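You operate a simulated robot arm through the tools that you are given. There is no shell and no other tool. Be economical: measure what you need, move in short steps, check, and stop when the job is done.

Carry out the task below with a simulated two-armed robot. There is one attempt and no reset: what you move stays moved.

## Task
Take the yellow wiping pad and leave it on the battery bench. Put the red brush on top of the shim carton. Pick up the seal carton with one hand, pass it to the other hand and put it on the top of the blue bench. Put the wiping pad on the top of the wooden bench away on the air bench top. Put the blue jack pad on the top of the blue bench. Any order will do. Set down upright: seal carton, blue jack pad.

The check looks at the end state, three seconds after you hand in, the way a careful person would. Anything else that was tipped, shoved, dropped, spilled or broken makes it a failure. Lids that push on must go on centred and level and be pressed home; caps that screw on are set level and turned clockwise until they are tight.

## Robot
Two 6-joint arms with fingered hands on one trunk, on a base that drives. Base frame: it is fixed to the floor where the robot stands at the start and does not move with it; the origin is under the middle of the robot, x ahead of it, y to its left, z up. Units: m, degrees, N and s.
The left shoulder is at the start at [0.05, 0.17, 0.975], the right one opposite. With the tool pointing down near the work surface each hand reaches from about 0.52 to 0.78 m from the robot's upright axis, wherever it stands, measured 20 degrees to its own side. Places, roughly: air bench top [0.9, 6.8, 0.8]; battery bench [-3.4, 1.5, 0.8]; blue jack pad [-3.25, -4.5, 0.75]; red brush (4x3x15 cm) [1, -0.6, 0.9]; seal carton [1, -0.75, 1]; shim carton [1, 4.25, 1.5]; top of the blue bench [1, -4.3, 0.9]; wiping pad (8x6x5 cm) [1, -1, 0.9]; yellow wiping pad (8x6x5 cm) [0.8, -0.2, 0.9]. Payload 3.5 kg a hand.
The TCP of each hand is the grasp point between the finger pads, 0.026 m short of the fingertips. In the tool frame z runs along the fingers and y along their closing line. The gripper opens to 0.132 m. The gripper's body begins 0.073 m behind the TCP. The gripper is a hand of 3 fingers: y runs from the thumb to the fingers, the wrist lies at [0, 0, -0.234] in the tool frame.
Orientation is told as [roll, pitch, yaw] about the base's x, y, z axes, in that order, counted from this pose: with the fingers straight down and closing along the base's y, the tool's x points along the base's -x, its y along +y and its z along -z.

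## Interface
- The arms move only by the tool drive_tool. It takes "left_steps", "right_steps" or both (then of equal length, played together; a hand with none holds still); each is a list of rows, each an object of numbers (a shift or turn left out is 0): "tx", "ty", "tz": the shift along the tool's x, y, z in units of 50 mm (1.0 is 50 mm); "rx", "ry", "rz": the turn, a rotation vector about the tool's x, y, z in units of 6 degrees (1.0 is 6 degrees). In form: [{"tx": .., "ty": .., "tz": .., "rx": .., "ry": .., "rz": ..}, ...]. A call has 1 to 10 rows; each row shifts and turns the commanded pose from where the row before left it, along the tool's axes as they then stand. A call with a number of a shift or a turn outside -1 to 1 is refused whole. A row lasts 0.2 s, in which the tool goes at most 0.05 m and 8.6 degrees; a call with a longer step from one row to the next is refused whole. A pose out of reach is approached as far as the arm can. The call stops where the force on the tool passes 40 N (or 10 N more than at its start, if that is more) or the arm is blocked; 0.2 s more then pass. In this call time passes only in rows, and 0.2 s behind the last. The reply holds the time, the measured pose of the TCP, the force on the tool along the base axes, the opening and the grip force, in the units named above and with some noise, with the torque about the TCP (base axes, N m) and any sound that the robot's microphone picked up.
- Cameras (640 x 400 px; columns grow to the right, rows downward): "scene" is now at [0.0435, -0.0221, 1.5704]; the picture's right is [-0.29, -0.96, 0.00], its down [-0.57, 0.17, -0.80] and it looks along [0.77, -0.23, -0.60] (base axes); focal length 253 px, centre (320, 200). "left" rides on the left gripper at [-0.062, 0.003, -0.092] in its tool frame; the picture's right is [-0.05, -1.00, 0.00], its down [0.83, -0.04, -0.56] and it looks along [0.55, -0.03, 0.83] (tool axes); focal length 230 px, centre (320, 200). "right" rides on the right gripper at [0.062, 0.003, -0.092] in its tool frame; the picture's right is [-0.05, 1.00, 0.00], its down [-0.83, -0.04, -0.56] and it looks along [-0.56, -0.03, 0.83] (tool axes); focal length 230 px, centre (320, 200). There is no depth. A picture from a camera that has moved, and an enlarged one, comes with that camera's place and axes in the base frame and with its lens. The place of the scene camera against the robot may be out by one fixed shift of up to 0.018 m in any direction.
- get_image(camera): a new picture of that camera. The clock stands still meanwhile.
- move_column(by): slides the trunk up (or, below 0, down) by that many m; the arms and the scene camera ride with it, the base frame stays. It gives what a move gives, with no picture.
- drive_base(legs): drives the robot by 1 to 6 legs, each [ahead, left, turn to the left] in m, m and degrees, along the robot's own axes; the way and the turn of a leg run together, so that a leg with both is an arc; at most 1.5 m and 180 degrees a leg. The arms and the cameras ride along, it lands a little off, and it stops where it bumps. It gives what a move gives.
- set_fingers(finger1, finger2, thumb_bend, hand): sets how far each is bent, from 0 (flat) to 100 (curled in); at 30 the hand is open as for a grip, at 70 the pads meet at the TCP. One left out holds its place. A second passes; each finger stops where it meets its share of the squeeze, and holds until it gets a number again. It is the only way to open and close the hand. It gives what a move gives, with no picture; readings hold the bend of each and the force on the fingers (four entries, about 0 where the hand has none), thumb and palm.
- pan_tilt(pan, tilt): turns the head with the scene camera to pan (to the left, within 86 degrees either way) and tilt (down, from -29 to 69), counted from straight ahead of the robot. It gives what a move gives.
- zoom(camera, box): a new picture of the part [left, top, right, bottom] of that camera's present view, enlarged. The clock stands still meanwhile.
- close_job(): hands the job in; it is judged then, once.

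Go step by step. Nothing tells you exact positions but the pictures and the camera data: compare them with the known pose of the tool, close in by small moves and look again before you grip or let go. The budget is 175 turns and 156 pictures, counting those below and the enlarged ones. Unless the task says otherwise, let go and move clear before handing in.

The tools are called after ">>>" as a command line: name --argument value ..., lists and objects as JSON in quotes. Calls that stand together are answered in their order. drive_tool: Moves the arms, as the interface text tells. Its arguments: {"type":"object","properties":{"left_steps":{"type":"array"},"right_steps":{"type":"array"}},"required":[]} The other tools are called the same way: move_column (by) slides the trunk up or down; set_fingers (finger1, finger2, thumb_bend, hand) moves the fingers one by one; drive_base (legs) drives the base; pan_tilt (pan, tilt) turns the head that bears the scene camera; get_image (camera) takes a picture; zoom (camera, box) takes an enlarged picture of a part of a camera's view; close_job () hands the job in.

At the start:

```text
clock: 0.0
left_ee_pos: [0.581, -0.0422, 1.0974]
left_ee_rot: [0.0, -0.1, 0.0]
left_contact_force: [0.1, -1.0, 0.1]
left_ft_torque: [-0.04, -0.03, -0.02]
left_opening: 0.132
left_finger_force: 0.0
left_shape: jaw
left_bend: [30.0, 30.0, 30.0]
left_finger forces: [0.0, 0.0, 0.0, 0.0, 0.0, 0.0]
right_ee_pos: [0.4531, -0.4935, 1.1163]
right_ee_rot: [-0.1, -0.1, 0.0]
right_contact_force: [-1.4, -0.1, 0.6]
right_ft_torque: [-0.01, -0.01, -0.01]
right_opening: 0.132
right_finger_force: 0.1
right_shape: jaw
right_bend: [30.0, 30.0, 30.0]
right_finger forces: [0.0, 0.0, 0.1, 0.0, 0.1, 0.1]
trunk travel left (down, up): [-0.59, 0.12]
robot x, y, heading: [-0.003, 0.0037, -0.1]
head pan, tilt: [-16.6, 36.6]
```

scene: 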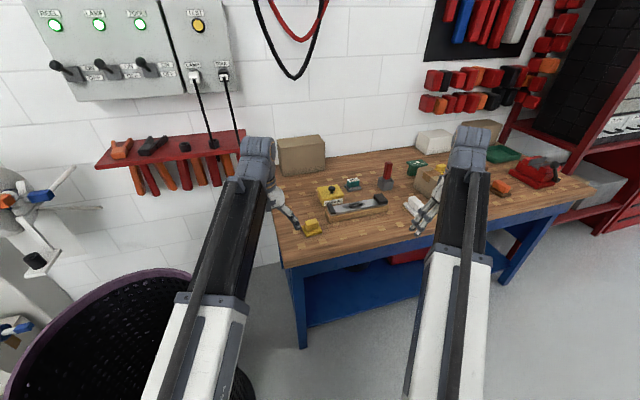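
right: 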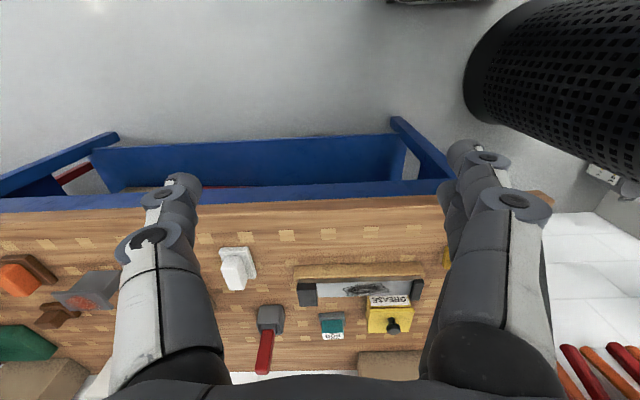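
left: 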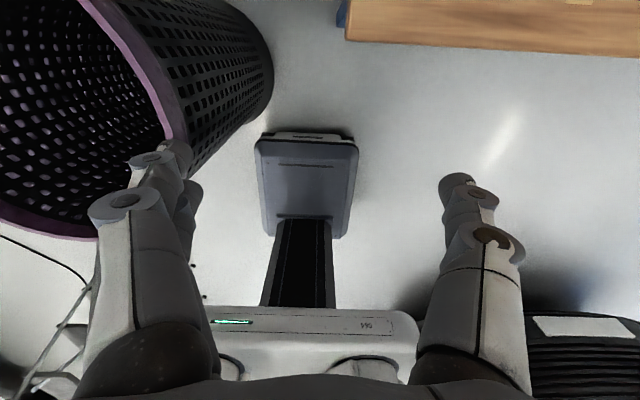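

I see the wooden bench ahead with the yellow pad near its left edge and the red brush, cartons and white pad further right. I take enlarged views first.

>>> zoom --camera "scene" --box '[260, 120, 430, 250]'

>>> zoom --camera "scene" --box '[400, 110, 600, 250]'

```text
3.08 times, centred on (345, 185) of scene
camera zoom: at [0.0435, -0.0221, 1.5704], right [-0.29, -0.96, 0.0], down [-0.57, 0.17, -0.8], along [0.77, -0.23, -0.6], focal length 780 px, centre (243, 246)
```

zoom: 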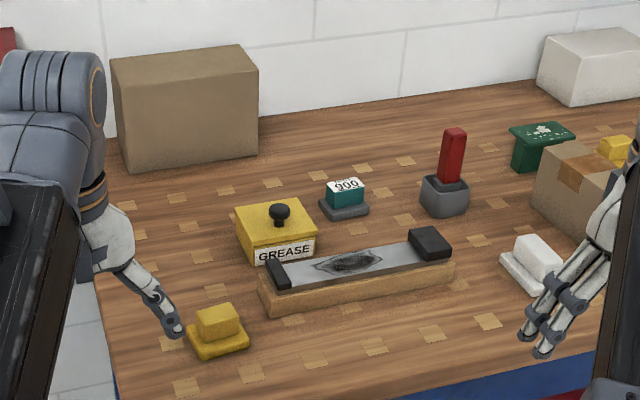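

```text
2.86 times, centred on (500, 180) of scene
camera zoom: at [0.0435, -0.0221, 1.5704], right [-0.29, -0.96, 0.0], down [-0.57, 0.17, -0.8], along [0.77, -0.23, -0.6], focal length 724 px, centre (-194, 257)
```

zoom: 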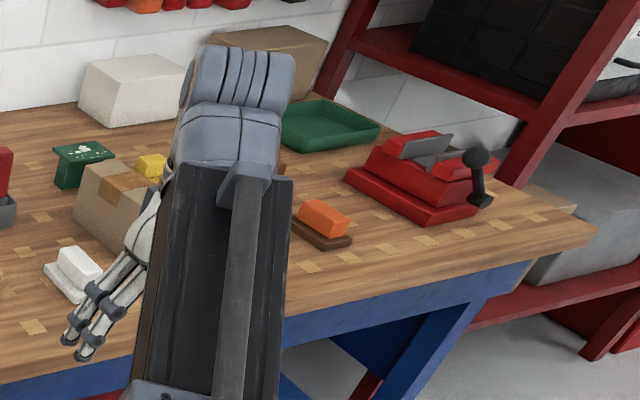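

The right arm hides part of the bench, so I look with the right hand camera enlarged.

>>> zoom --camera "right" --box '[0, 200, 320, 400]'

>>> drive_tool --right_steps '[{"tx": 1}, {"tx": 1}, {"ty": -1}, {"ty": -1}, {"ty": -1}]'

>>> get_image --camera "scene"

```text
2.00 times, centred on (160, 300) of right
camera zoom: at [0.3917, -0.4899, 1.2087], right [0.05, 1.0, 0.0], down [0.83, -0.04, 0.56], along [0.56, -0.03, -0.83], focal length 460 px, centre (640, 0)
```

zoom: 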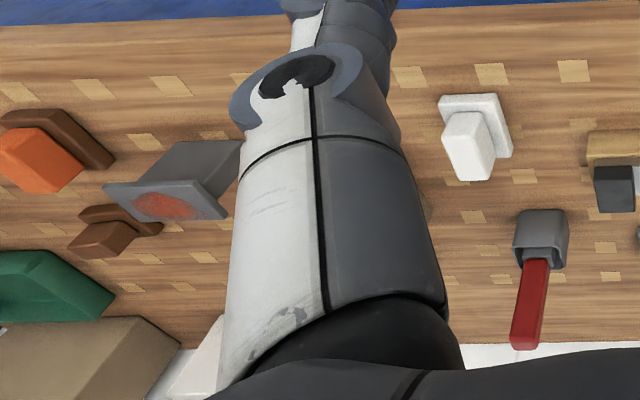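

```text
clock: 1.2
left_ee_pos: [0.5801, -0.0426, 1.0974]
left_ee_rot: [0.1, 0.0, 0.1]
left_contact_force: [-0.7, -0.3, -0.2]
left_ft_torque: [-0.01, -0.01, 0.01]
left_opening: 0.1321
left_finger_force: 0.1
left_shape: jaw
left_bend: [30.0, 30.0, 30.0]
left_finger forces: [0.0, 0.0, 0.0, 0.0, 0.0, 0.0]
right_ee_pos: [0.3611, -0.6546, 1.0922]
right_ee_rot: [-0.2, -0.2, 0.0]
right_contact_force: [0.4, -0.7, -0.1]
right_ft_torque: [-0.02, -0.03, 0.01]
right_opening: 0.1317
right_finger_force: 0.1
right_shape: jaw
right_bend: [30.0, 30.0, 30.0]
right_finger forces: [0.0, 0.0, 0.0, 0.0, 0.1, 0.0]
right hand out of reach, approached as far as the arm can: row 1, 2
trunk travel left (down, up): [-0.59, 0.12]
robot x, y, heading: [-0.0023, -0.0012, -0.1]
head pan, tilt: [-16.6, 36.6]
```

```text
149 pictures are left
camera scene: at [0.0435, -0.0224, 1.5704], right [-0.29, -0.96, 0.0], down [-0.57, 0.17, -0.8], along [0.77, -0.23, -0.6], focal length 253 px, centre (320, 200)
```

scene: 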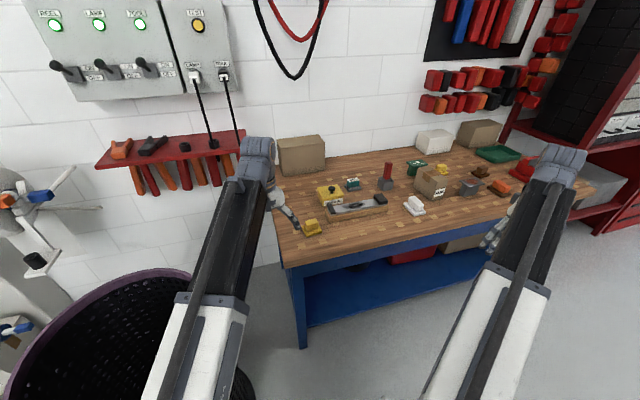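

>>> zoom --camera "scene" --box '[370, 110, 530, 220]'

>>> pan_tilt --pan 86 --tilt 15

>>> get_image --camera "scene"

>>> pan_tilt --pan -86 --tilt 15

>>> get_image --camera "scene"

```text
3.64 times, centred on (450, 165) of scene
camera zoom: at [0.0435, -0.0224, 1.5704], right [-0.29, -0.96, 0.0], down [-0.57, 0.17, -0.8], along [0.77, -0.23, -0.6], focal length 922 px, centre (-153, 327)
```

zoom: 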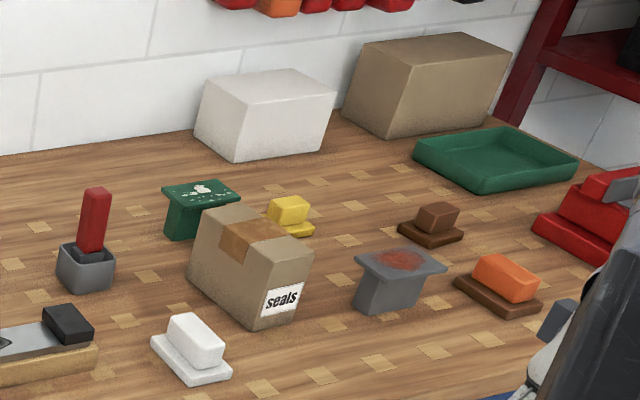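

```text
clock: 3.0
left_ee_pos: [0.5799, -0.0429, 1.0974]
left_ee_rot: [0.0, 0.0, 0.0]
left_contact_force: [-0.5, 0.6, -0.1]
left_ft_torque: [-0.01, 0.0, 0.01]
left_opening: 0.1318
left_finger_force: 0.0
left_shape: jaw
left_bend: [30.0, 30.0, 30.0]
left_finger forces: [0.0, 0.1, 0.1, 0.0, 0.0, 0.1]
right_ee_pos: [0.362, -0.6528, 1.0922]
right_ee_rot: [-0.3, -0.3, 0.0]
right_contact_force: [-0.2, 0.0, -0.1]
right_ft_torque: [0.0, 0.01, -0.02]
right_opening: 0.132
right_finger_force: 0.0
right_shape: jaw
right_bend: [30.0, 30.0, 30.0]
right_finger forces: [0.0, 0.0, 0.0, 0.1, 0.0, 0.0]
trunk travel left (down, up): [-0.59, 0.12]
robot x, y, heading: [0.0009, 0.0007, 0.2]
head pan, tilt: [85.9, 15.0]
```

```text
147 pictures are left
camera scene: at [-0.0334, 0.096, 1.6049], right [1.0, -0.07, 0.0], down [-0.02, -0.26, -0.97], along [0.07, 0.96, -0.26], focal length 253 px, centre (320, 200)
```

scene: 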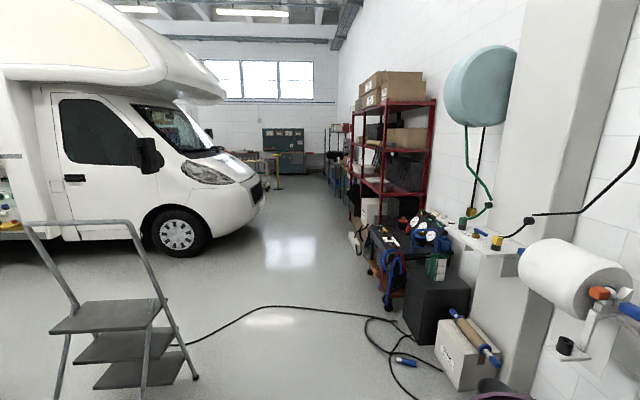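

```text
clock: 5.6
left_ee_pos: [0.5804, -0.0423, 1.0972]
left_ee_rot: [0.0, 0.0, 0.0]
left_contact_force: [-0.5, 0.3, -0.1]
left_ft_torque: [0.0, 0.0, 0.03]
left_opening: 0.1321
left_finger_force: 0.0
left_shape: jaw
left_bend: [30.0, 30.0, 30.0]
left_finger forces: [0.0, 0.0, 0.1, 0.0, 0.0, 0.1]
right_ee_pos: [0.3599, -0.6534, 1.0921]
right_ee_rot: [-0.2, -0.2, -0.1]
right_contact_force: [0.1, -0.5, 0.3]
right_ft_torque: [-0.01, -0.02, 0.01]
right_opening: 0.1319
right_finger_force: 0.0
right_shape: jaw
right_bend: [30.0, 30.0, 30.0]
right_finger forces: [0.0, 0.0, 0.1, 0.0, 0.1, 0.1]
trunk travel left (down, up): [-0.59, 0.12]
robot x, y, heading: [-0.0008, 0.0009, 0.1]
head pan, tilt: [-85.9, 15.0]
```

```text
146 pictures are left
camera scene: at [-0.0334, -0.0904, 1.6049], right [-1.0, -0.07, 0.0], down [-0.02, 0.26, -0.97], along [0.07, -0.96, -0.26], focal length 253 px, centre (320, 200)
```

scene: 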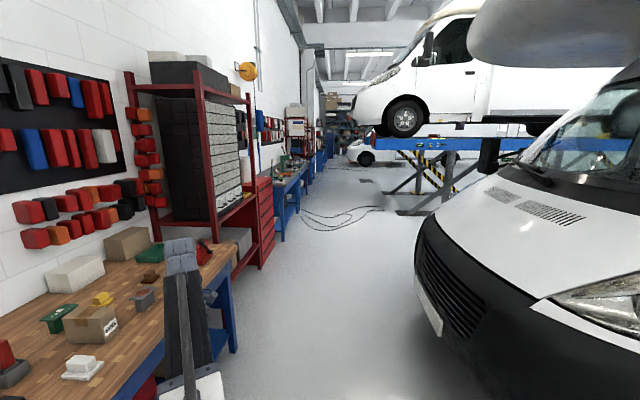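

The bench holds several pads, a carton labelled "seals" near (0.91, -0.87), the red brush in a grey box near (1.0, -0.67), and a second yellow pad near (1.08, -1.08). I slide right and a little forward to work on the seal carton.

>>> drive_base --legs '[[0, -0.65, 0], [0.15, 0, 0]]'

>>> pan_tilt --pan -10 --tilt 50

>>> get_image --camera "scene"

>>> get_image --camera "right"

```text
clock: 10.2
left_ee_pos: [0.7289, -0.6979, 1.0981]
left_ee_rot: [0.0, 0.1, -0.3]
left_contact_force: [-0.1, 0.4, -0.4]
left_ft_torque: [-0.01, 0.03, -0.04]
left_opening: 0.1318
left_finger_force: 0.0
left_shape: jaw
left_bend: [30.0, 30.0, 30.0]
left_finger forces: [0.1, 0.1, 0.0, 0.0, 0.0, 0.0]
right_ee_pos: [0.5043, -1.3064, 1.0913]
right_ee_rot: [-0.2, -0.2, -0.3]
right_contact_force: [-0.9, -0.6, 0.2]
right_ft_torque: [-0.01, 0.04, -0.01]
right_opening: 0.132
right_finger_force: 0.1
right_shape: jaw
right_bend: [30.0, 30.0, 30.0]
right_finger forces: [0.0, 0.0, 0.0, 0.0, 0.1, 0.1]
trunk travel left (down, up): [-0.59, 0.12]
robot x, y, heading: [0.1461, -0.6523, -0.6]
head pan, tilt: [-85.9, 15.0]
```

```text
clock: 11.7
left_ee_pos: [0.7279, -0.6969, 1.0971]
left_ee_rot: [0.0, 0.0, -0.4]
left_contact_force: [1.0, -0.7, -0.2]
left_ft_torque: [-0.03, 0.01, 0.0]
left_opening: 0.1318
left_finger_force: 0.1
left_shape: jaw
left_bend: [30.0, 30.0, 30.0]
left_finger forces: [0.1, 0.0, 0.0, 0.0, 0.0, 0.0]
right_ee_pos: [0.5055, -1.3067, 1.0923]
right_ee_rot: [-0.2, -0.1, -0.3]
right_contact_force: [-0.3, 0.8, 0.4]
right_ft_torque: [0.0, 0.02, -0.06]
right_opening: 0.1319
right_finger_force: 0.1
right_shape: jaw
right_bend: [30.0, 30.0, 30.0]
right_finger forces: [0.1, 0.0, 0.0, 0.0, 0.1, 0.1]
trunk travel left (down, up): [-0.59, 0.12]
robot x, y, heading: [0.1481, -0.6554, -0.2]
head pan, tilt: [-10.0, 50.0]
```

```text
145 pictures are left
camera scene: at [0.1832, -0.6622, 1.5512], right [-0.18, -0.98, 0.0], down [-0.75, 0.14, -0.64], along [0.63, -0.12, -0.77], focal length 253 px, centre (320, 200)
```

scene: 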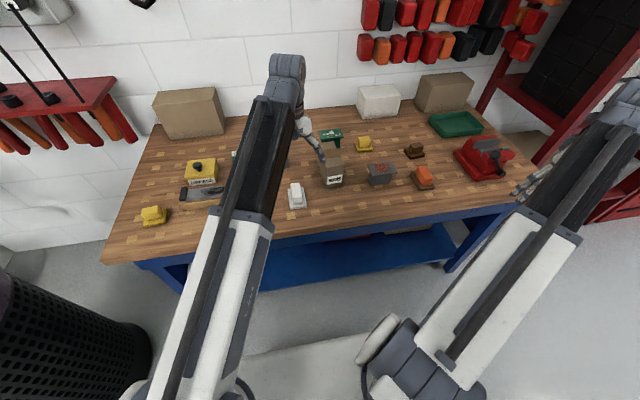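

```text
144 pictures are left
camera right: at [0.4427, -1.3027, 1.1834], right [0.06, 1.0, 0.0], down [0.83, -0.05, 0.56], along [0.56, -0.03, -0.83], focal length 230 px, centre (320, 200)
```

right: 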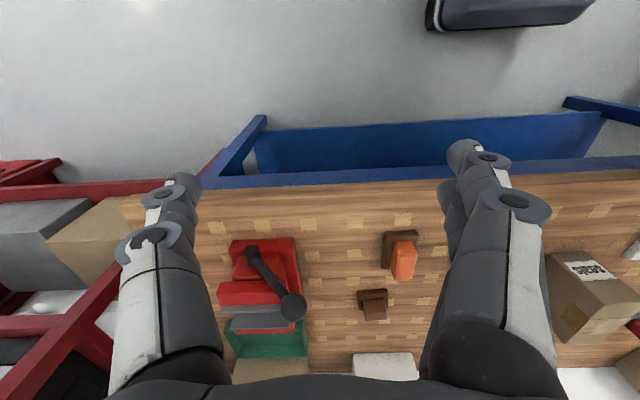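

I move the left hand out to the left and the right hand over toward the carton for a closer look.

>>> drive_tool --left_steps '[{"ty": 1}, {"ty": 1}, {"ty": 1}, {"ty": 1}, {"ty": 1}, {"tx": 1}, {"tx": 1}]' --right_steps '[{"ty": 1}, {"ty": 1}, {"ty": 1}, {"ty": 1}, {"ty": 1}, {"ty": 0.5, "tx": -1}, {"tx": -1}]'

>>> get_image --camera "scene"

>>> get_image --camera "right"

```text
refused: row 6 steps farther than a row can; nothing moved
```

```text
143 pictures are left
camera scene: at [0.1832, -0.6622, 1.5512], right [-0.18, -0.98, 0.0], down [-0.75, 0.14, -0.64], along [0.63, -0.12, -0.77], focal length 253 px, centre (320, 200)
```

scene: 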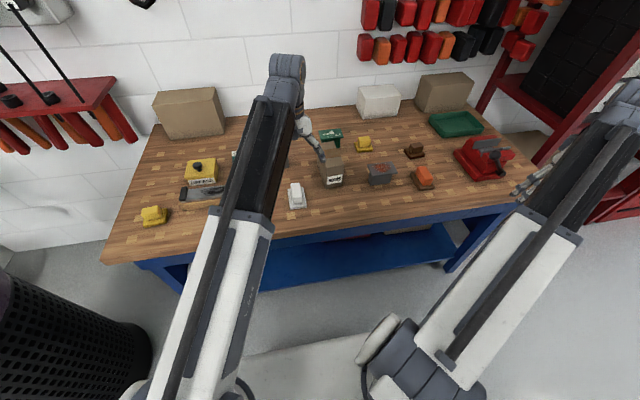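

```text
142 pictures are left
camera right: at [0.4427, -1.3027, 1.1834], right [0.06, 1.0, 0.0], down [0.83, -0.05, 0.56], along [0.56, -0.03, -0.83], focal length 230 px, centre (320, 200)
```

right: 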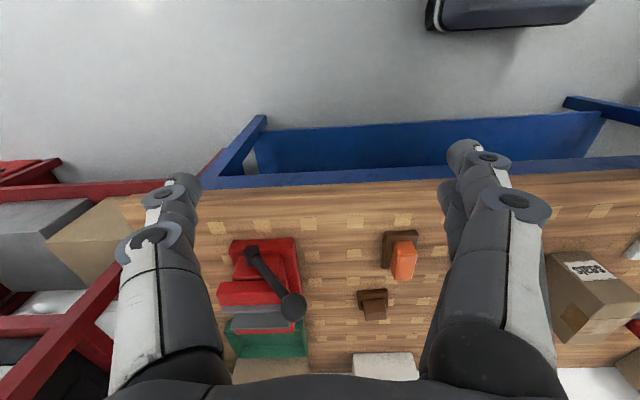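

A row combined too large a shift; I repeat it with separate rows.

>>> drive_tool --left_steps '[{"ty": 1}, {"ty": 1}, {"ty": 1}, {"ty": 1}, {"ty": 1}, {"tx": 1}, {"tx": 1}, {}]' --right_steps '[{"ty": 1}, {"ty": 1}, {"ty": 1}, {"ty": 1}, {"ty": 1}, {"tx": -1}, {"tx": -1}, {"ty": 1}]'

>>> get_image --camera "scene"

>>> get_image --camera "right"

```text
clock: 13.5
left_ee_pos: [0.6361, -0.4465, 1.0797]
left_ee_rot: [0.0, -0.4, -0.2]
left_contact_force: [-0.7, -0.1, 0.4]
left_ft_torque: [-0.02, 0.0, 0.01]
left_opening: 0.1321
left_finger_force: 0.0
left_shape: jaw
left_bend: [30.0, 30.0, 30.0]
left_finger forces: [0.1, 0.0, 0.0, 0.1, 0.0, 0.1]
left hand out of reach, approached as far as the arm can: row 7
right_ee_pos: [0.6168, -1.0154, 1.0654]
right_ee_rot: [-0.1, -0.3, -0.2]
right_contact_force: [-0.2, 0.2, 0.8]
right_ft_torque: [0.01, -0.02, 0.02]
right_opening: 0.1318
right_finger_force: 0.0
right_shape: jaw
right_bend: [30.0, 30.0, 30.0]
right_finger forces: [0.0, 0.0, 0.1, 0.0, 0.0, 0.0]
right hand out of reach, approached as far as the arm can: row 4, 5
trunk travel left (down, up): [-0.59, 0.12]
robot x, y, heading: [0.147, -0.6489, -0.3]
head pan, tilt: [-10.0, 50.0]
```

```text
141 pictures are left
camera scene: at [0.1831, -0.6616, 1.5511], right [-0.18, -0.98, 0.0], down [-0.75, 0.14, -0.64], along [0.63, -0.12, -0.77], focal length 253 px, centre (320, 200)
```

scene: 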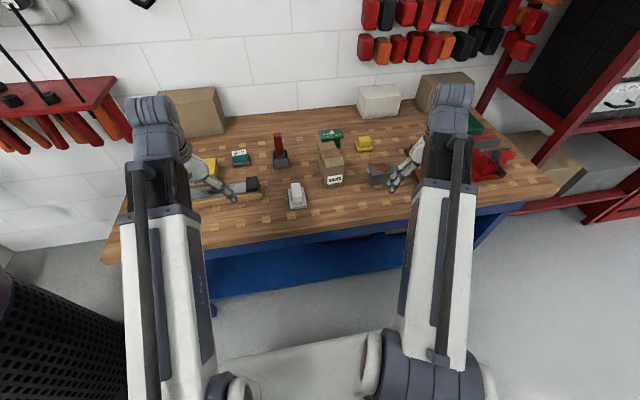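

```text
140 pictures are left
camera right: at [0.5543, -1.0119, 1.1567], right [0.06, 1.0, 0.0], down [0.83, -0.05, 0.56], along [0.56, -0.04, -0.83], focal length 230 px, centre (320, 200)
```

right: 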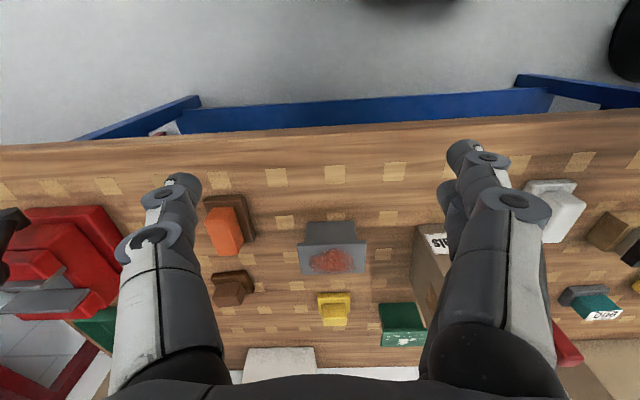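

>>> zoom --camera "scene" --box '[250, 120, 410, 220]'

```text
4.00 times, centred on (330, 170) of scene
camera zoom: at [0.1831, -0.6616, 1.5511], right [-0.18, -0.98, 0.0], down [-0.75, 0.14, -0.64], along [0.63, -0.12, -0.77], focal length 1014 px, centre (280, 320)
```

zoom: 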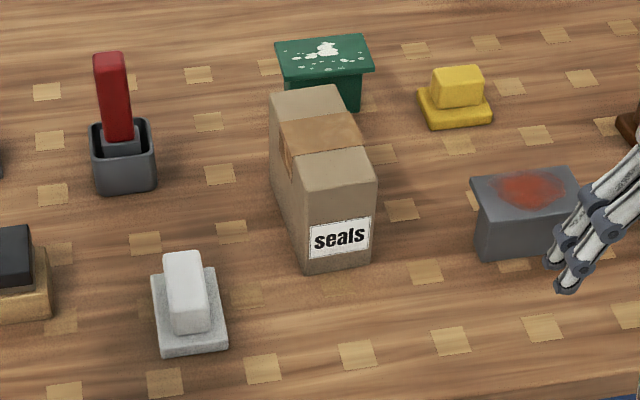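

The seal carton is about 12 × 7 × 11.5 cm, centred near (0.92, -0.84), standing almost square. I drive slightly closer and bring the right hand above its front part.

>>> drive_base --legs '[[0.12, 0, 0]]'

>>> drive_tool --right_steps '[{"ty": 1}, {"ty": 1}, {"ty": 1}, {"ty": 0.4}, {"tx": -1}, {"tx": -1}, {"tx": -1, "rz": -0.5}]'

>>> get_image --camera "right"

>>> get_image --camera "scene"

```text
clock: 14.7
left_ee_pos: [0.7594, -0.4482, 1.08]
left_ee_rot: [0.0, -0.2, -0.5]
left_contact_force: [-0.7, 0.3, -0.4]
left_ft_torque: [0.06, 0.04, 0.01]
left_opening: 0.1318
left_finger_force: 0.0
left_shape: jaw
left_bend: [30.0, 30.0, 30.0]
left_finger forces: [0.0, 0.0, 0.1, 0.0, 0.0, 0.1]
right_ee_pos: [0.7377, -1.0182, 1.0655]
right_ee_rot: [-0.2, -0.2, -0.5]
right_contact_force: [0.5, -0.3, -0.8]
right_ft_torque: [0.04, -0.01, -0.02]
right_opening: 0.1318
right_finger_force: 0.0
right_shape: jaw
right_bend: [30.0, 30.0, 30.0]
right_finger forces: [0.0, 0.0, 0.0, 0.1, 0.1, 0.0]
trunk travel left (down, up): [-0.59, 0.12]
robot x, y, heading: [0.2695, -0.6536, -0.4]
head pan, tilt: [-10.0, 50.0]
```

```text
clock: 16.3
left_ee_pos: [0.7592, -0.4492, 1.0793]
left_ee_rot: [-0.1, -0.3, -0.4]
left_contact_force: [0.3, -0.2, 0.4]
left_ft_torque: [-0.01, -0.02, 0.02]
left_opening: 0.1317
left_finger_force: 0.1
left_shape: jaw
left_bend: [30.0, 30.0, 30.0]
left_finger forces: [0.0, 0.0, 0.0, 0.0, 0.0, 0.0]
right_ee_pos: [0.8874, -0.8509, 1.0653]
right_ee_rot: [-0.3, -0.1, 2.6]
right_contact_force: [-0.3, 0.4, -0.2]
right_ft_torque: [0.03, 0.03, -0.03]
right_opening: 0.1321
right_finger_force: 0.1
right_shape: jaw
right_bend: [30.0, 30.0, 30.0]
right_finger forces: [0.0, 0.1, 0.0, 0.0, 0.1, 0.1]
trunk travel left (down, up): [-0.59, 0.12]
robot x, y, heading: [0.2647, -0.6523, -0.4]
head pan, tilt: [-10.0, 50.0]
```

```text
138 pictures are left
camera right: at [0.8249, -0.85, 1.1565], right [0.01, 1.0, 0.0], down [0.83, 0.0, 0.56], along [0.56, -0.01, -0.83], focal length 230 px, centre (320, 200)
```

right: 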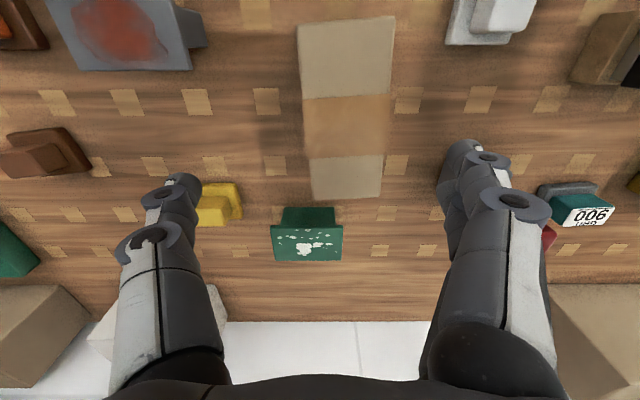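

```text
137 pictures are left
camera scene: at [0.3047, -0.6629, 1.5511], right [-0.18, -0.98, 0.0], down [-0.75, 0.14, -0.64], along [0.63, -0.12, -0.77], focal length 253 px, centre (320, 200)
```

scene: 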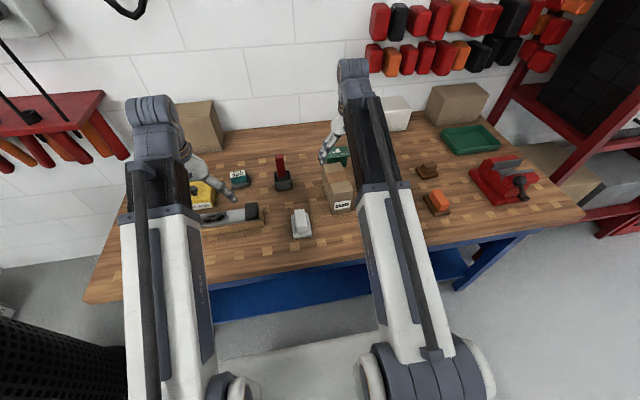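

By comparing the two views, the bench top is near z=0.85, and the carton spans x 0.81–0.95, y -0.865–-0.797, top at 0.967. I shift the right hand over the carton's front half and lower it.

>>> drive_tool --right_steps '[{"tx": 0.84, "ty": 0.38}, {"tz": 0.9}, {"tz": 0.9}]'

>>> get_image --camera "right"

>>> zoom --camera "scene" --box '[270, 100, 430, 230]'

```text
clock: 17.1
left_ee_pos: [0.7586, -0.4491, 1.0801]
left_ee_rot: [0.0, -0.3, -0.4]
left_contact_force: [0.0, 1.1, -0.8]
left_ft_torque: [-0.02, 0.01, 0.01]
left_opening: 0.1317
left_finger_force: 0.1
left_shape: jaw
left_bend: [30.0, 30.0, 30.0]
left_finger forces: [0.0, 0.0, 0.1, 0.0, 0.0, 0.1]
right_ee_pos: [0.8466, -0.834, 0.9719]
right_ee_rot: [-0.2, -0.4, 2.6]
right_contact_force: [-0.5, -0.5, -0.6]
right_ft_torque: [0.02, 0.0, 0.01]
right_opening: 0.1319
right_finger_force: 0.1
right_shape: jaw
right_bend: [30.0, 30.0, 30.0]
right_finger forces: [0.0, 0.0, 0.1, 0.0, 0.1, 0.1]
trunk travel left (down, up): [-0.59, 0.12]
robot x, y, heading: [0.2676, -0.6548, -0.7]
head pan, tilt: [-10.0, 50.0]
```

```text
136 pictures are left
camera right: at [0.7842, -0.8335, 1.0643], right [0.01, 1.0, 0.0], down [0.83, 0.0, 0.56], along [0.56, -0.01, -0.83], focal length 230 px, centre (320, 200)
```

right: 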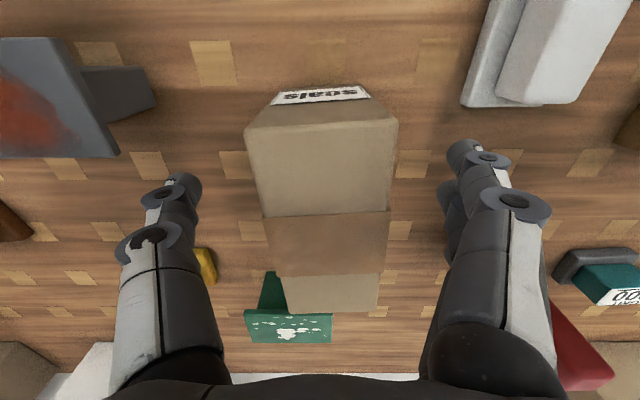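

```text
3.08 times, centred on (350, 165) of scene
camera zoom: at [0.3047, -0.6631, 1.5512], right [-0.18, -0.98, 0.0], down [-0.75, 0.14, -0.64], along [0.63, -0.12, -0.77], focal length 780 px, centre (228, 308)
```

zoom: 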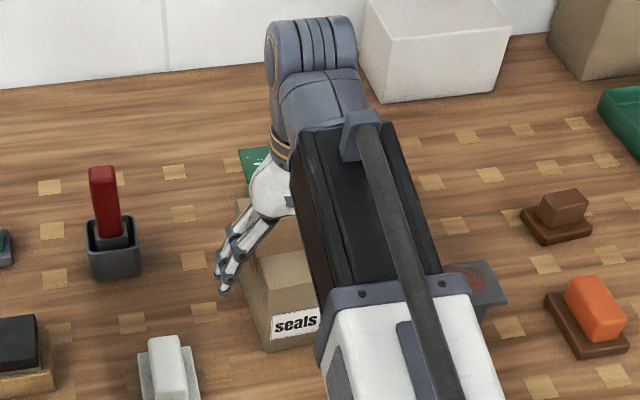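

The hand straddles the carton well centred. I lower 5 cm and close.

>>> drive_tool --right_steps '[{"tz": 0.5}, {"tz": 0.5}]'

>>> set_fingers --hand "right" --finger1 70 --finger2 70 --thumb_bend 70

>>> drive_tool --right_steps '[{"tz": -0.6}, {"tz": -1}, {"tz": -1}, {"tz": -1}]'

>>> get_image --camera "scene"

>>> get_image --camera "right"

```text
clock: 17.7
left_ee_pos: [0.7569, -0.4485, 1.0794]
left_ee_rot: [0.0, -0.3, -0.4]
left_contact_force: [-0.1, 0.4, 0.7]
left_ft_torque: [0.0, -0.01, -0.01]
left_opening: 0.1317
left_finger_force: 0.0
left_shape: jaw
left_bend: [30.0, 30.0, 30.0]
left_finger forces: [0.0, 0.0, 0.0, 0.0, 0.0, 0.0]
right_ee_pos: [0.8473, -0.8328, 0.9226]
right_ee_rot: [-0.2, -0.2, 2.6]
right_contact_force: [-0.1, 0.3, -1.2]
right_ft_torque: [-0.03, 0.02, -0.03]
right_opening: 0.1319
right_finger_force: 0.1
right_shape: jaw
right_bend: [30.0, 30.0, 30.0]
right_finger forces: [0.0, 0.1, 0.1, 0.0, 0.0, 0.0]
trunk travel left (down, up): [-0.59, 0.12]
robot x, y, heading: [0.2694, -0.6495, -0.5]
head pan, tilt: [-10.0, 50.0]
```

```text
clock: 18.7
left_ee_pos: [0.7588, -0.4487, 1.08]
left_ee_rot: [0.1, -0.3, -0.4]
left_contact_force: [0.4, 0.2, 0.5]
left_ft_torque: [0.0, 0.0, 0.01]
left_opening: 0.132
left_finger_force: 0.1
left_shape: jaw
left_bend: [30.0, 30.0, 30.0]
left_finger forces: [0.0, 0.0, 0.0, 0.1, 0.0, 0.1]
right_ee_pos: [0.8465, -0.8337, 0.9239]
right_ee_rot: [-0.2, -0.2, 2.5]
right_contact_force: [0.3, 0.9, 0.4]
right_ft_torque: [0.02, -0.04, 0.03]
right_opening: 0.0626
right_finger_force: 24.1
right_shape: fingers
right_bend: [52.0, 52.0, 58.0]
right_finger forces: [11.7, 12.3, 0.0, 0.0, 24.3, 0.0]
trunk travel left (down, up): [-0.59, 0.12]
robot x, y, heading: [0.2688, -0.6517, -0.7]
head pan, tilt: [-10.0, 50.0]
```

```text
clock: 19.7
left_ee_pos: [0.7574, -0.45, 1.0805]
left_ee_rot: [0.0, -0.3, -0.4]
left_contact_force: [1.2, -0.4, -0.5]
left_ft_torque: [0.01, 0.02, 0.01]
left_opening: 0.1319
left_finger_force: 0.1
left_shape: jaw
left_bend: [30.0, 30.0, 30.0]
left_finger forces: [0.1, 0.1, 0.0, 0.0, 0.1, 0.1]
right_ee_pos: [0.8472, -0.8306, 1.1052]
right_ee_rot: [-0.1, -0.2, 2.5]
right_contact_force: [-0.1, 0.3, -1.7]
right_ft_torque: [-0.03, 0.1, 0.0]
right_opening: 0.0631
right_finger_force: 24.5
right_shape: fingers
right_bend: [52.0, 52.0, 58.0]
right_finger forces: [11.7, 11.9, 0.0, 0.0, 24.2, 0.0]
trunk travel left (down, up): [-0.59, 0.12]
robot x, y, heading: [0.2659, -0.6489, -0.6]
head pan, tilt: [-10.0, 50.0]
```

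```text
134 pictures are left
camera scene: at [0.3045, -0.6629, 1.5511], right [-0.18, -0.98, 0.0], down [-0.75, 0.14, -0.64], along [0.63, -0.12, -0.77], focal length 253 px, centre (320, 200)
```

scene: 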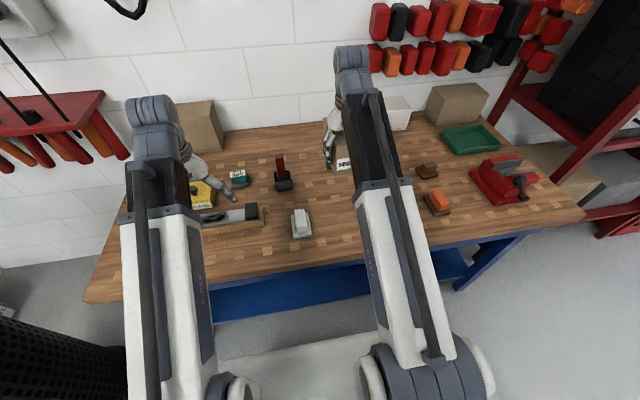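

```text
133 pictures are left
camera right: at [0.7858, -0.8315, 1.1973], right [0.01, 1.0, 0.0], down [0.83, 0.0, 0.56], along [0.56, -0.01, -0.83], focal length 230 px, centre (320, 200)
```

right: 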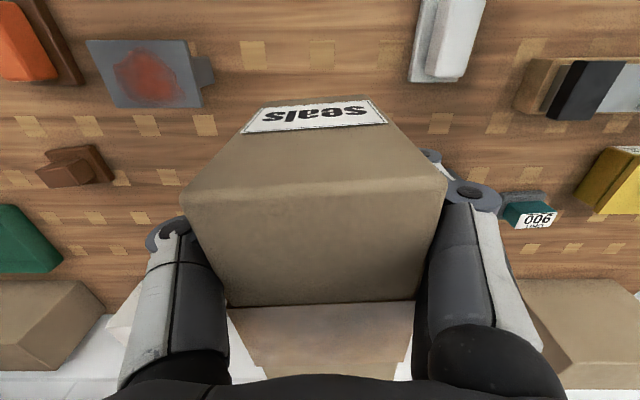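

The carton is held (about 24 N) and lifted. I back away from the bench and then turn both hands for a handover in the air: right hand yaws the carton 90° and the left turns to come in from the left side.

>>> drive_base --legs '[[-0.35, 0, 0]]'

>>> drive_tool --right_steps '[{"rz": -1}, {"rz": -1}, {"rz": -1}, {"rz": -1}, {"rz": -1}, {"rz": -1}, {"rz": -1}, {"rz": -1}, {"rz": -1}, {"rz": -1}]' --left_steps '[{"rz": 1}, {"rz": 1}, {"rz": 1}, {"rz": 1}, {"rz": 1}, {"rz": 1}, {"rz": 1}, {"rz": 1}, {"rz": 1}, {"rz": 1}]'

>>> drive_tool --right_steps '[{"rz": -1}, {"rz": -1}, {"rz": -1}, {"rz": -1}, {"rz": -0.6}]' --left_steps '[{"rz": 1}, {"rz": 1}, {"rz": 1}, {"rz": 1}, {"rz": 1}]'

```text
clock: 22.0
left_ee_pos: [0.4094, -0.4485, 1.079]
left_ee_rot: [-0.1, -0.2, -0.5]
left_contact_force: [-0.4, 0.0, -0.2]
left_ft_torque: [-0.02, 0.01, 0.01]
left_opening: 0.1317
left_finger_force: 0.0
left_shape: jaw
left_bend: [30.0, 30.0, 30.0]
left_finger forces: [0.1, 0.0, 0.0, 0.0, 0.0, 0.0]
right_ee_pos: [0.499, -0.8308, 1.1067]
right_ee_rot: [-0.1, -0.3, 2.4]
right_contact_force: [-0.1, -0.5, -1.6]
right_ft_torque: [0.01, 0.11, 0.01]
right_opening: 0.0629
right_finger_force: 24.2
right_shape: fingers
right_bend: [52.0, 52.0, 58.0]
right_finger forces: [11.7, 12.0, 0.1, 0.0, 24.3, 0.0]
trunk travel left (down, up): [-0.59, 0.12]
robot x, y, heading: [-0.08, -0.6494, -0.6]
head pan, tilt: [-10.0, 50.0]
```

```text
clock: 24.2
left_ee_pos: [0.4104, -0.4464, 1.0789]
left_ee_rot: [0.2, -0.1, -60.9]
left_contact_force: [0.0, -0.9, 0.7]
left_ft_torque: [0.02, -0.01, 0.01]
left_opening: 0.1317
left_finger_force: 0.0
left_shape: jaw
left_bend: [30.0, 30.0, 30.0]
left_finger forces: [0.0, 0.0, 0.1, 0.0, 0.0, 0.0]
right_ee_pos: [0.4991, -0.8305, 1.1057]
right_ee_rot: [-0.3, 0.1, 62.5]
right_contact_force: [0.3, 0.2, -2.3]
right_ft_torque: [-0.08, 0.0, -0.01]
right_opening: 0.0629
right_finger_force: 24.0
right_shape: fingers
right_bend: [52.0, 52.0, 58.0]
right_finger forces: [11.7, 12.0, 0.0, 0.0, 24.3, 0.1]
trunk travel left (down, up): [-0.59, 0.12]
robot x, y, heading: [-0.081, -0.6509, -0.7]
head pan, tilt: [-10.0, 50.0]
```

```text
clock: 25.4
left_ee_pos: [0.4111, -0.4458, 1.08]
left_ee_rot: [0.3, 0.1, -90.8]
left_contact_force: [0.6, 0.0, -0.3]
left_ft_torque: [-0.04, 0.01, 0.01]
left_opening: 0.1321
left_finger_force: 0.1
left_shape: jaw
left_bend: [30.0, 30.0, 30.0]
left_finger forces: [0.1, 0.0, 0.0, 0.0, 0.0, 0.0]
right_ee_pos: [0.4996, -0.8158, 1.1047]
right_ee_rot: [-0.3, 0.2, 82.9]
right_contact_force: [-0.3, 0.3, -2.4]
right_ft_torque: [-0.06, 0.0, 0.0]
right_opening: 0.063
right_finger_force: 24.0
right_shape: fingers
right_bend: [52.0, 52.0, 58.0]
right_finger forces: [11.7, 12.0, 0.0, 0.0, 24.3, 0.1]
right hand out of reach, approached as far as the arm can: row 4, 5
trunk travel left (down, up): [-0.59, 0.12]
robot x, y, heading: [-0.0765, -0.6527, -0.6]
head pan, tilt: [-10.0, 50.0]
```

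The right hand stopped at yaw 83 near a limit; I bring it toward the middle and retry the last degrees, while the left tilts to point right and downward.

>>> drive_tool --right_steps '[{"tx": -0.7, "ty": -0.2}, {"tx": -0.7, "ty": -0.2}, {"tx": -0.7, "ty": -0.2}, {"rz": -0.6}, {"rz": -0.6}, {}, {}, {}, {}, {}]' --left_steps '[{"ty": 0.25, "ry": -1}, {"ty": 0.25, "ry": -1}, {"ty": 0.25, "ry": -1}, {"ty": 0.25, "ry": -1}, {"ty": 0.25, "ry": -1}, {"ty": 0.25, "ry": -1}, {"ty": 0.25, "ry": -1}, {"ty": 0.25, "ry": -1}, {"ty": 0.25, "ry": -1}, {"ry": -1}]'

>>> get_image --camera "scene"

>>> get_image --camera "left"

```text
clock: 27.6
left_ee_pos: [0.5231, -0.4477, 1.0801]
left_ee_rot: [0.6, -60.1, -91.0]
left_contact_force: [0.6, 1.0, 0.4]
left_ft_torque: [0.01, -0.02, 0.01]
left_opening: 0.132
left_finger_force: 0.1
left_shape: jaw
left_bend: [30.0, 30.0, 30.0]
left_finger forces: [0.0, 0.1, 0.0, 0.1, 0.0, 0.0]
right_ee_pos: [0.5428, -0.7149, 1.1058]
right_ee_rot: [-0.1, 0.3, 90.1]
right_contact_force: [0.3, -0.4, -1.9]
right_ft_torque: [-0.06, 0.01, 0.0]
right_opening: 0.0631
right_finger_force: 24.2
right_shape: fingers
right_bend: [52.0, 52.0, 58.0]
right_finger forces: [11.7, 12.0, 0.0, 0.0, 24.2, 0.0]
trunk travel left (down, up): [-0.59, 0.12]
robot x, y, heading: [-0.0778, -0.6438, -0.5]
head pan, tilt: [-10.0, 50.0]
```

```text
132 pictures are left
camera scene: at [-0.0433, -0.6598, 1.5511], right [-0.18, -0.98, 0.0], down [-0.75, 0.14, -0.64], along [0.63, -0.12, -0.77], focal length 253 px, centre (320, 200)
```

scene: 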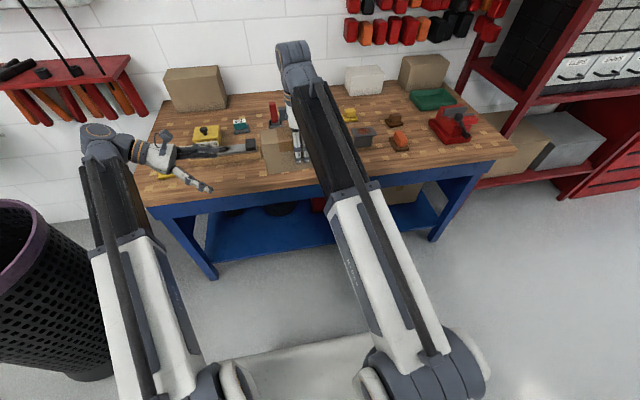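

```text
131 pictures are left
camera left: at [0.528, -0.3995, 1.1797], right [-1.0, -0.02, 0.04], down [-0.03, 0.9, -0.44], along [-0.03, -0.44, -0.9], focal length 230 px, centre (320, 200)
```

left: 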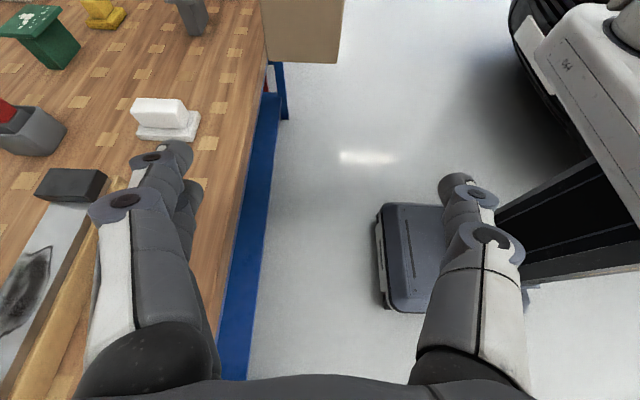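

The carton's long axis now runs along y (y -0.75 to -0.61, x≈0.543, z 1.03–1.15). I bring the left hand most of the way in along y.

>>> drive_tool --left_steps '[{"ty": 0.46}, {"tz": 0.684, "tx": -0.418}, {"tz": 0.684, "tx": -0.418}, {"tz": 0.684, "tx": -0.418}]'

>>> get_image --camera "left"

>>> zoom --camera "scene" --box '[80, 30, 400, 230]'

```text
clock: 28.6
left_ee_pos: [0.5449, -0.5722, 1.0834]
left_ee_rot: [0.5, -60.0, -91.0]
left_contact_force: [-0.1, 0.1, -0.5]
left_ft_torque: [0.01, 0.01, 0.01]
left_opening: 0.132
left_finger_force: 0.1
left_shape: jaw
left_bend: [30.0, 30.0, 30.0]
left_finger forces: [0.1, 0.0, 0.0, 0.0, 0.0, 0.0]
right_ee_pos: [0.542, -0.7157, 1.1068]
right_ee_rot: [-0.2, 0.2, 90.1]
right_contact_force: [-0.3, 0.5, -2.1]
right_ft_torque: [-0.08, -0.02, -0.02]
right_opening: 0.0627
right_finger_force: 23.8
right_shape: fingers
right_bend: [52.0, 52.0, 58.0]
right_finger forces: [11.7, 12.0, 0.0, 0.1, 24.2, 0.0]
trunk travel left (down, up): [-0.59, 0.12]
robot x, y, heading: [-0.08, -0.6479, -0.6]
head pan, tilt: [-10.0, 50.0]
```

```text
130 pictures are left
camera left: at [0.5482, -0.5231, 1.183], right [-1.0, -0.02, 0.04], down [-0.03, 0.9, -0.44], along [-0.03, -0.44, -0.9], focal length 230 px, centre (320, 200)
```

left: 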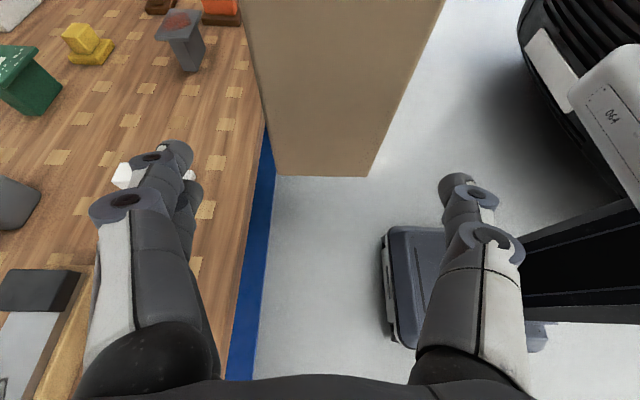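

```text
2.00 times, centred on (240, 130) of scene
camera zoom: at [-0.0433, -0.66, 1.5511], right [-0.18, -0.98, 0.0], down [-0.75, 0.14, -0.64], along [0.63, -0.12, -0.77], focal length 507 px, centre (480, 340)
```

zoom: 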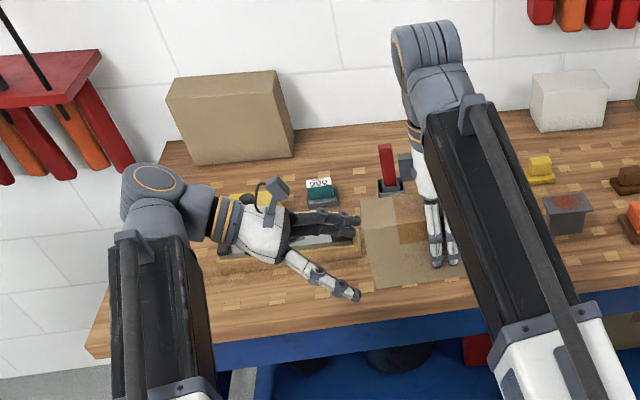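

The left fingers will straddle the carton's end centred. I advance the last 7.6 cm and close the left hand.

>>> drive_tool --left_steps '[{"tz": 0.44, "tx": -0.25}, {"tz": 0.44, "tx": -0.25}, {"tz": 0.44, "tx": -0.25}]'

>>> get_image --camera "left"

>>> zoom --camera "scene" --box '[180, 80, 340, 190]'

```text
clock: 29.4
left_ee_pos: [0.5436, -0.6456, 1.0848]
left_ee_rot: [0.4, -59.9, -91.1]
left_contact_force: [-0.1, -0.4, -0.2]
left_ft_torque: [0.0, -0.02, -0.02]
left_opening: 0.1319
left_finger_force: 0.1
left_shape: jaw
left_bend: [30.0, 30.0, 30.0]
left_finger forces: [0.1, 0.1, 0.0, 0.0, 0.0, 0.0]
right_ee_pos: [0.5421, -0.7145, 1.1047]
right_ee_rot: [-0.2, 0.3, 90.1]
right_contact_force: [-0.6, -0.7, -3.3]
right_ft_torque: [-0.06, -0.01, -0.01]
right_opening: 0.0626
right_finger_force: 23.6
right_shape: fingers
right_bend: [52.0, 52.0, 58.0]
right_finger forces: [11.7, 12.0, 0.0, 0.0, 24.2, 0.0]
trunk travel left (down, up): [-0.59, 0.12]
robot x, y, heading: [-0.0788, -0.6513, -0.8]
head pan, tilt: [-10.0, 50.0]
```

```text
128 pictures are left
camera left: at [0.5477, -0.5964, 1.1834], right [-1.0, -0.02, 0.04], down [-0.03, 0.9, -0.44], along [-0.03, -0.44, -0.9], focal length 230 px, centre (320, 200)
```

left: 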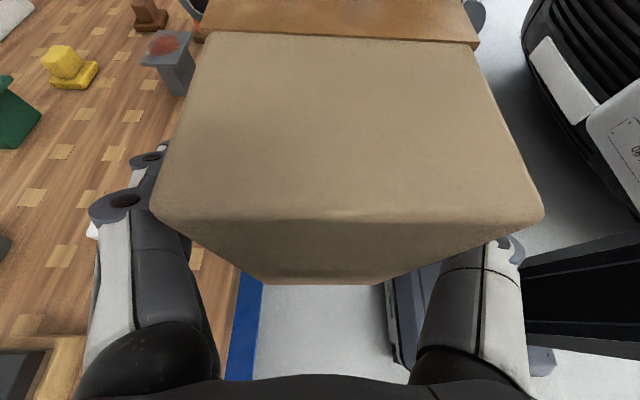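

```text
3.64 times, centred on (260, 135) of scene
camera zoom: at [-0.0434, -0.6599, 1.5511], right [-0.18, -0.98, 0.0], down [-0.75, 0.14, -0.64], along [0.63, -0.12, -0.77], focal length 922 px, centre (538, 436)
```

zoom: 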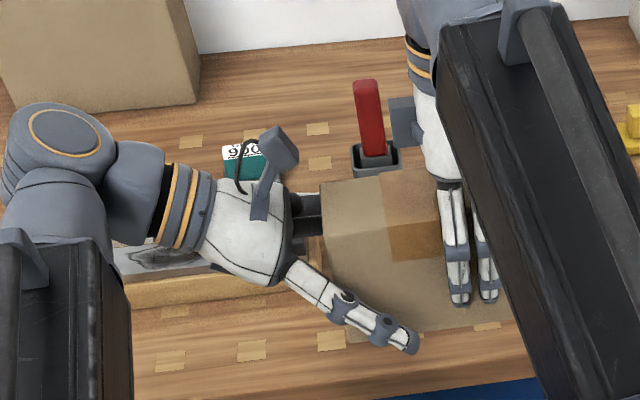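

Alignment looks good; I close the left hand, then release with the right.

>>> set_fingers --hand "left" --finger1 70 --finger2 70 --thumb_bend 70

>>> zoom --camera "scene" --box '[180, 80, 340, 190]'

```text
clock: 30.4
left_ee_pos: [0.5429, -0.6444, 1.0845]
left_ee_rot: [0.6, -60.1, -91.2]
left_contact_force: [-1.3, -1.2, 0.4]
left_ft_torque: [-0.03, -0.08, 0.22]
left_opening: 0.0631
left_finger_force: 23.0
left_shape: fingers
left_bend: [52.0, 52.0, 57.0]
left_finger forces: [11.0, 10.7, 0.0, 0.1, 24.0, 0.1]
right_ee_pos: [0.5425, -0.7163, 1.106]
right_ee_rot: [-0.2, 0.3, 90.0]
right_contact_force: [1.3, 1.0, -1.1]
right_ft_torque: [0.03, 0.07, -0.3]
right_opening: 0.063
right_finger_force: 24.2
right_shape: fingers
right_bend: [52.0, 52.0, 58.0]
right_finger forces: [11.8, 11.4, 0.0, 0.1, 25.1, 0.0]
trunk travel left (down, up): [-0.59, 0.12]
robot x, y, heading: [-0.0793, -0.6506, -0.5]
head pan, tilt: [-10.0, 50.0]
```

```text
3.64 times, centred on (260, 135) of scene
camera zoom: at [-0.0433, -0.6599, 1.5511], right [-0.18, -0.98, 0.0], down [-0.75, 0.14, -0.64], along [0.63, -0.12, -0.77], focal length 922 px, centre (538, 436)
```

zoom: 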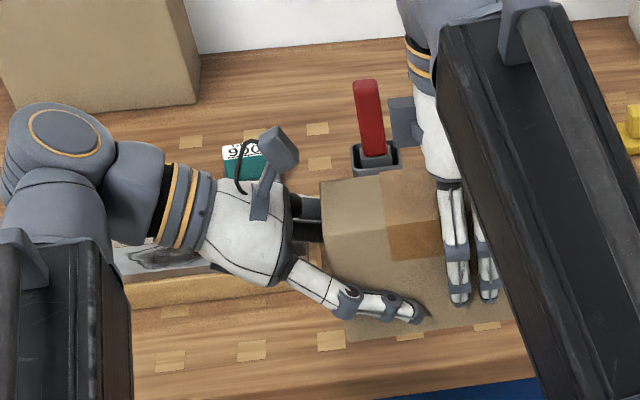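

>>> set_fingers --hand "right" --finger1 30 --finger2 30 --thumb_bend 30

>>> drive_tool --right_steps '[{"tz": -1}, {"tz": -1}, {"tx": 1}, {"tx": 1}, {"tx": 1}, {"tx": 1}]'

>>> get_image --camera "scene"

>>> get_image --camera "left"

```text
clock: 31.4
left_ee_pos: [0.5432, -0.6447, 1.0843]
left_ee_rot: [0.5, -60.0, -91.1]
left_contact_force: [1.1, -0.6, 0.2]
left_ft_torque: [0.08, 0.0, -0.03]
left_opening: 0.0627
left_finger_force: 23.2
left_shape: fingers
left_bend: [52.0, 52.0, 58.0]
left_finger forces: [11.7, 11.3, 0.0, 0.1, 23.3, 0.0]
right_ee_pos: [0.5422, -0.7144, 1.106]
right_ee_rot: [-0.2, 0.1, 89.9]
right_contact_force: [-0.7, 0.5, -0.8]
right_ft_torque: [0.0, -0.04, -0.01]
right_opening: 0.134
right_finger_force: 0.1
right_shape: fingers
right_bend: [30.0, 30.0, 30.0]
right_finger forces: [0.1, 0.1, 0.1, 0.1, 0.1, 0.0]
trunk travel left (down, up): [-0.59, 0.12]
robot x, y, heading: [-0.0802, -0.6503, -0.8]
head pan, tilt: [-10.0, 50.0]
```

```text
clock: 32.8
left_ee_pos: [0.5435, -0.6452, 1.0842]
left_ee_rot: [0.5, -60.0, -91.0]
left_contact_force: [-0.8, -0.1, -0.1]
left_ft_torque: [0.07, 0.02, 0.05]
left_opening: 0.0633
left_finger_force: 23.5
left_shape: fingers
left_bend: [52.0, 52.0, 58.0]
left_finger forces: [11.6, 11.2, 0.0, 0.1, 23.3, 0.0]
right_ee_pos: [0.5592, -0.7641, 1.1527]
right_ee_rot: [-0.3, 0.1, 87.8]
right_contact_force: [-0.3, -0.3, -0.1]
right_ft_torque: [0.01, 0.01, -0.02]
right_opening: 0.1342
right_finger_force: 0.0
right_shape: fingers
right_bend: [30.0, 30.0, 30.0]
right_finger forces: [0.0, 0.0, 0.0, 0.0, 0.0, 0.1]
right hand out of reach, approached as far as the arm can: row 1, 2, 3, 4, 5, 6
trunk travel left (down, up): [-0.59, 0.12]
robot x, y, heading: [-0.0791, -0.6494, -0.5]
head pan, tilt: [-10.0, 50.0]
```

```text
125 pictures are left
camera scene: at [-0.0435, -0.6599, 1.5511], right [-0.18, -0.98, 0.0], down [-0.75, 0.14, -0.64], along [0.63, -0.12, -0.77], focal length 253 px, centre (320, 200)
```

scene: 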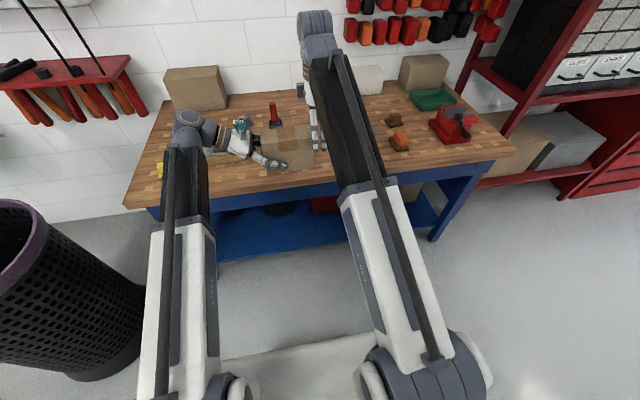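

```text
124 pictures are left
camera left: at [0.5476, -0.5963, 1.1834], right [-1.0, -0.02, 0.04], down [-0.03, 0.9, -0.44], along [-0.03, -0.44, -0.9], focal length 230 px, centre (320, 200)
```

left: 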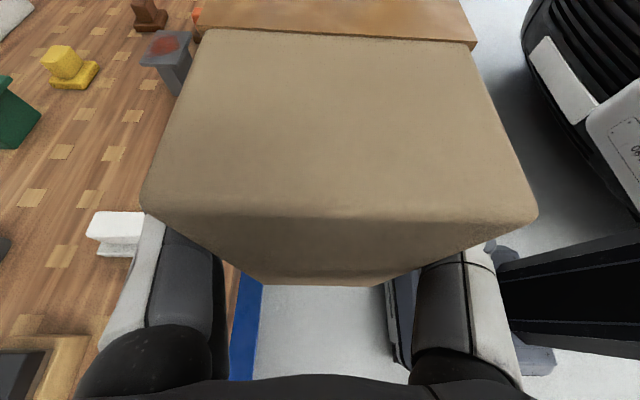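

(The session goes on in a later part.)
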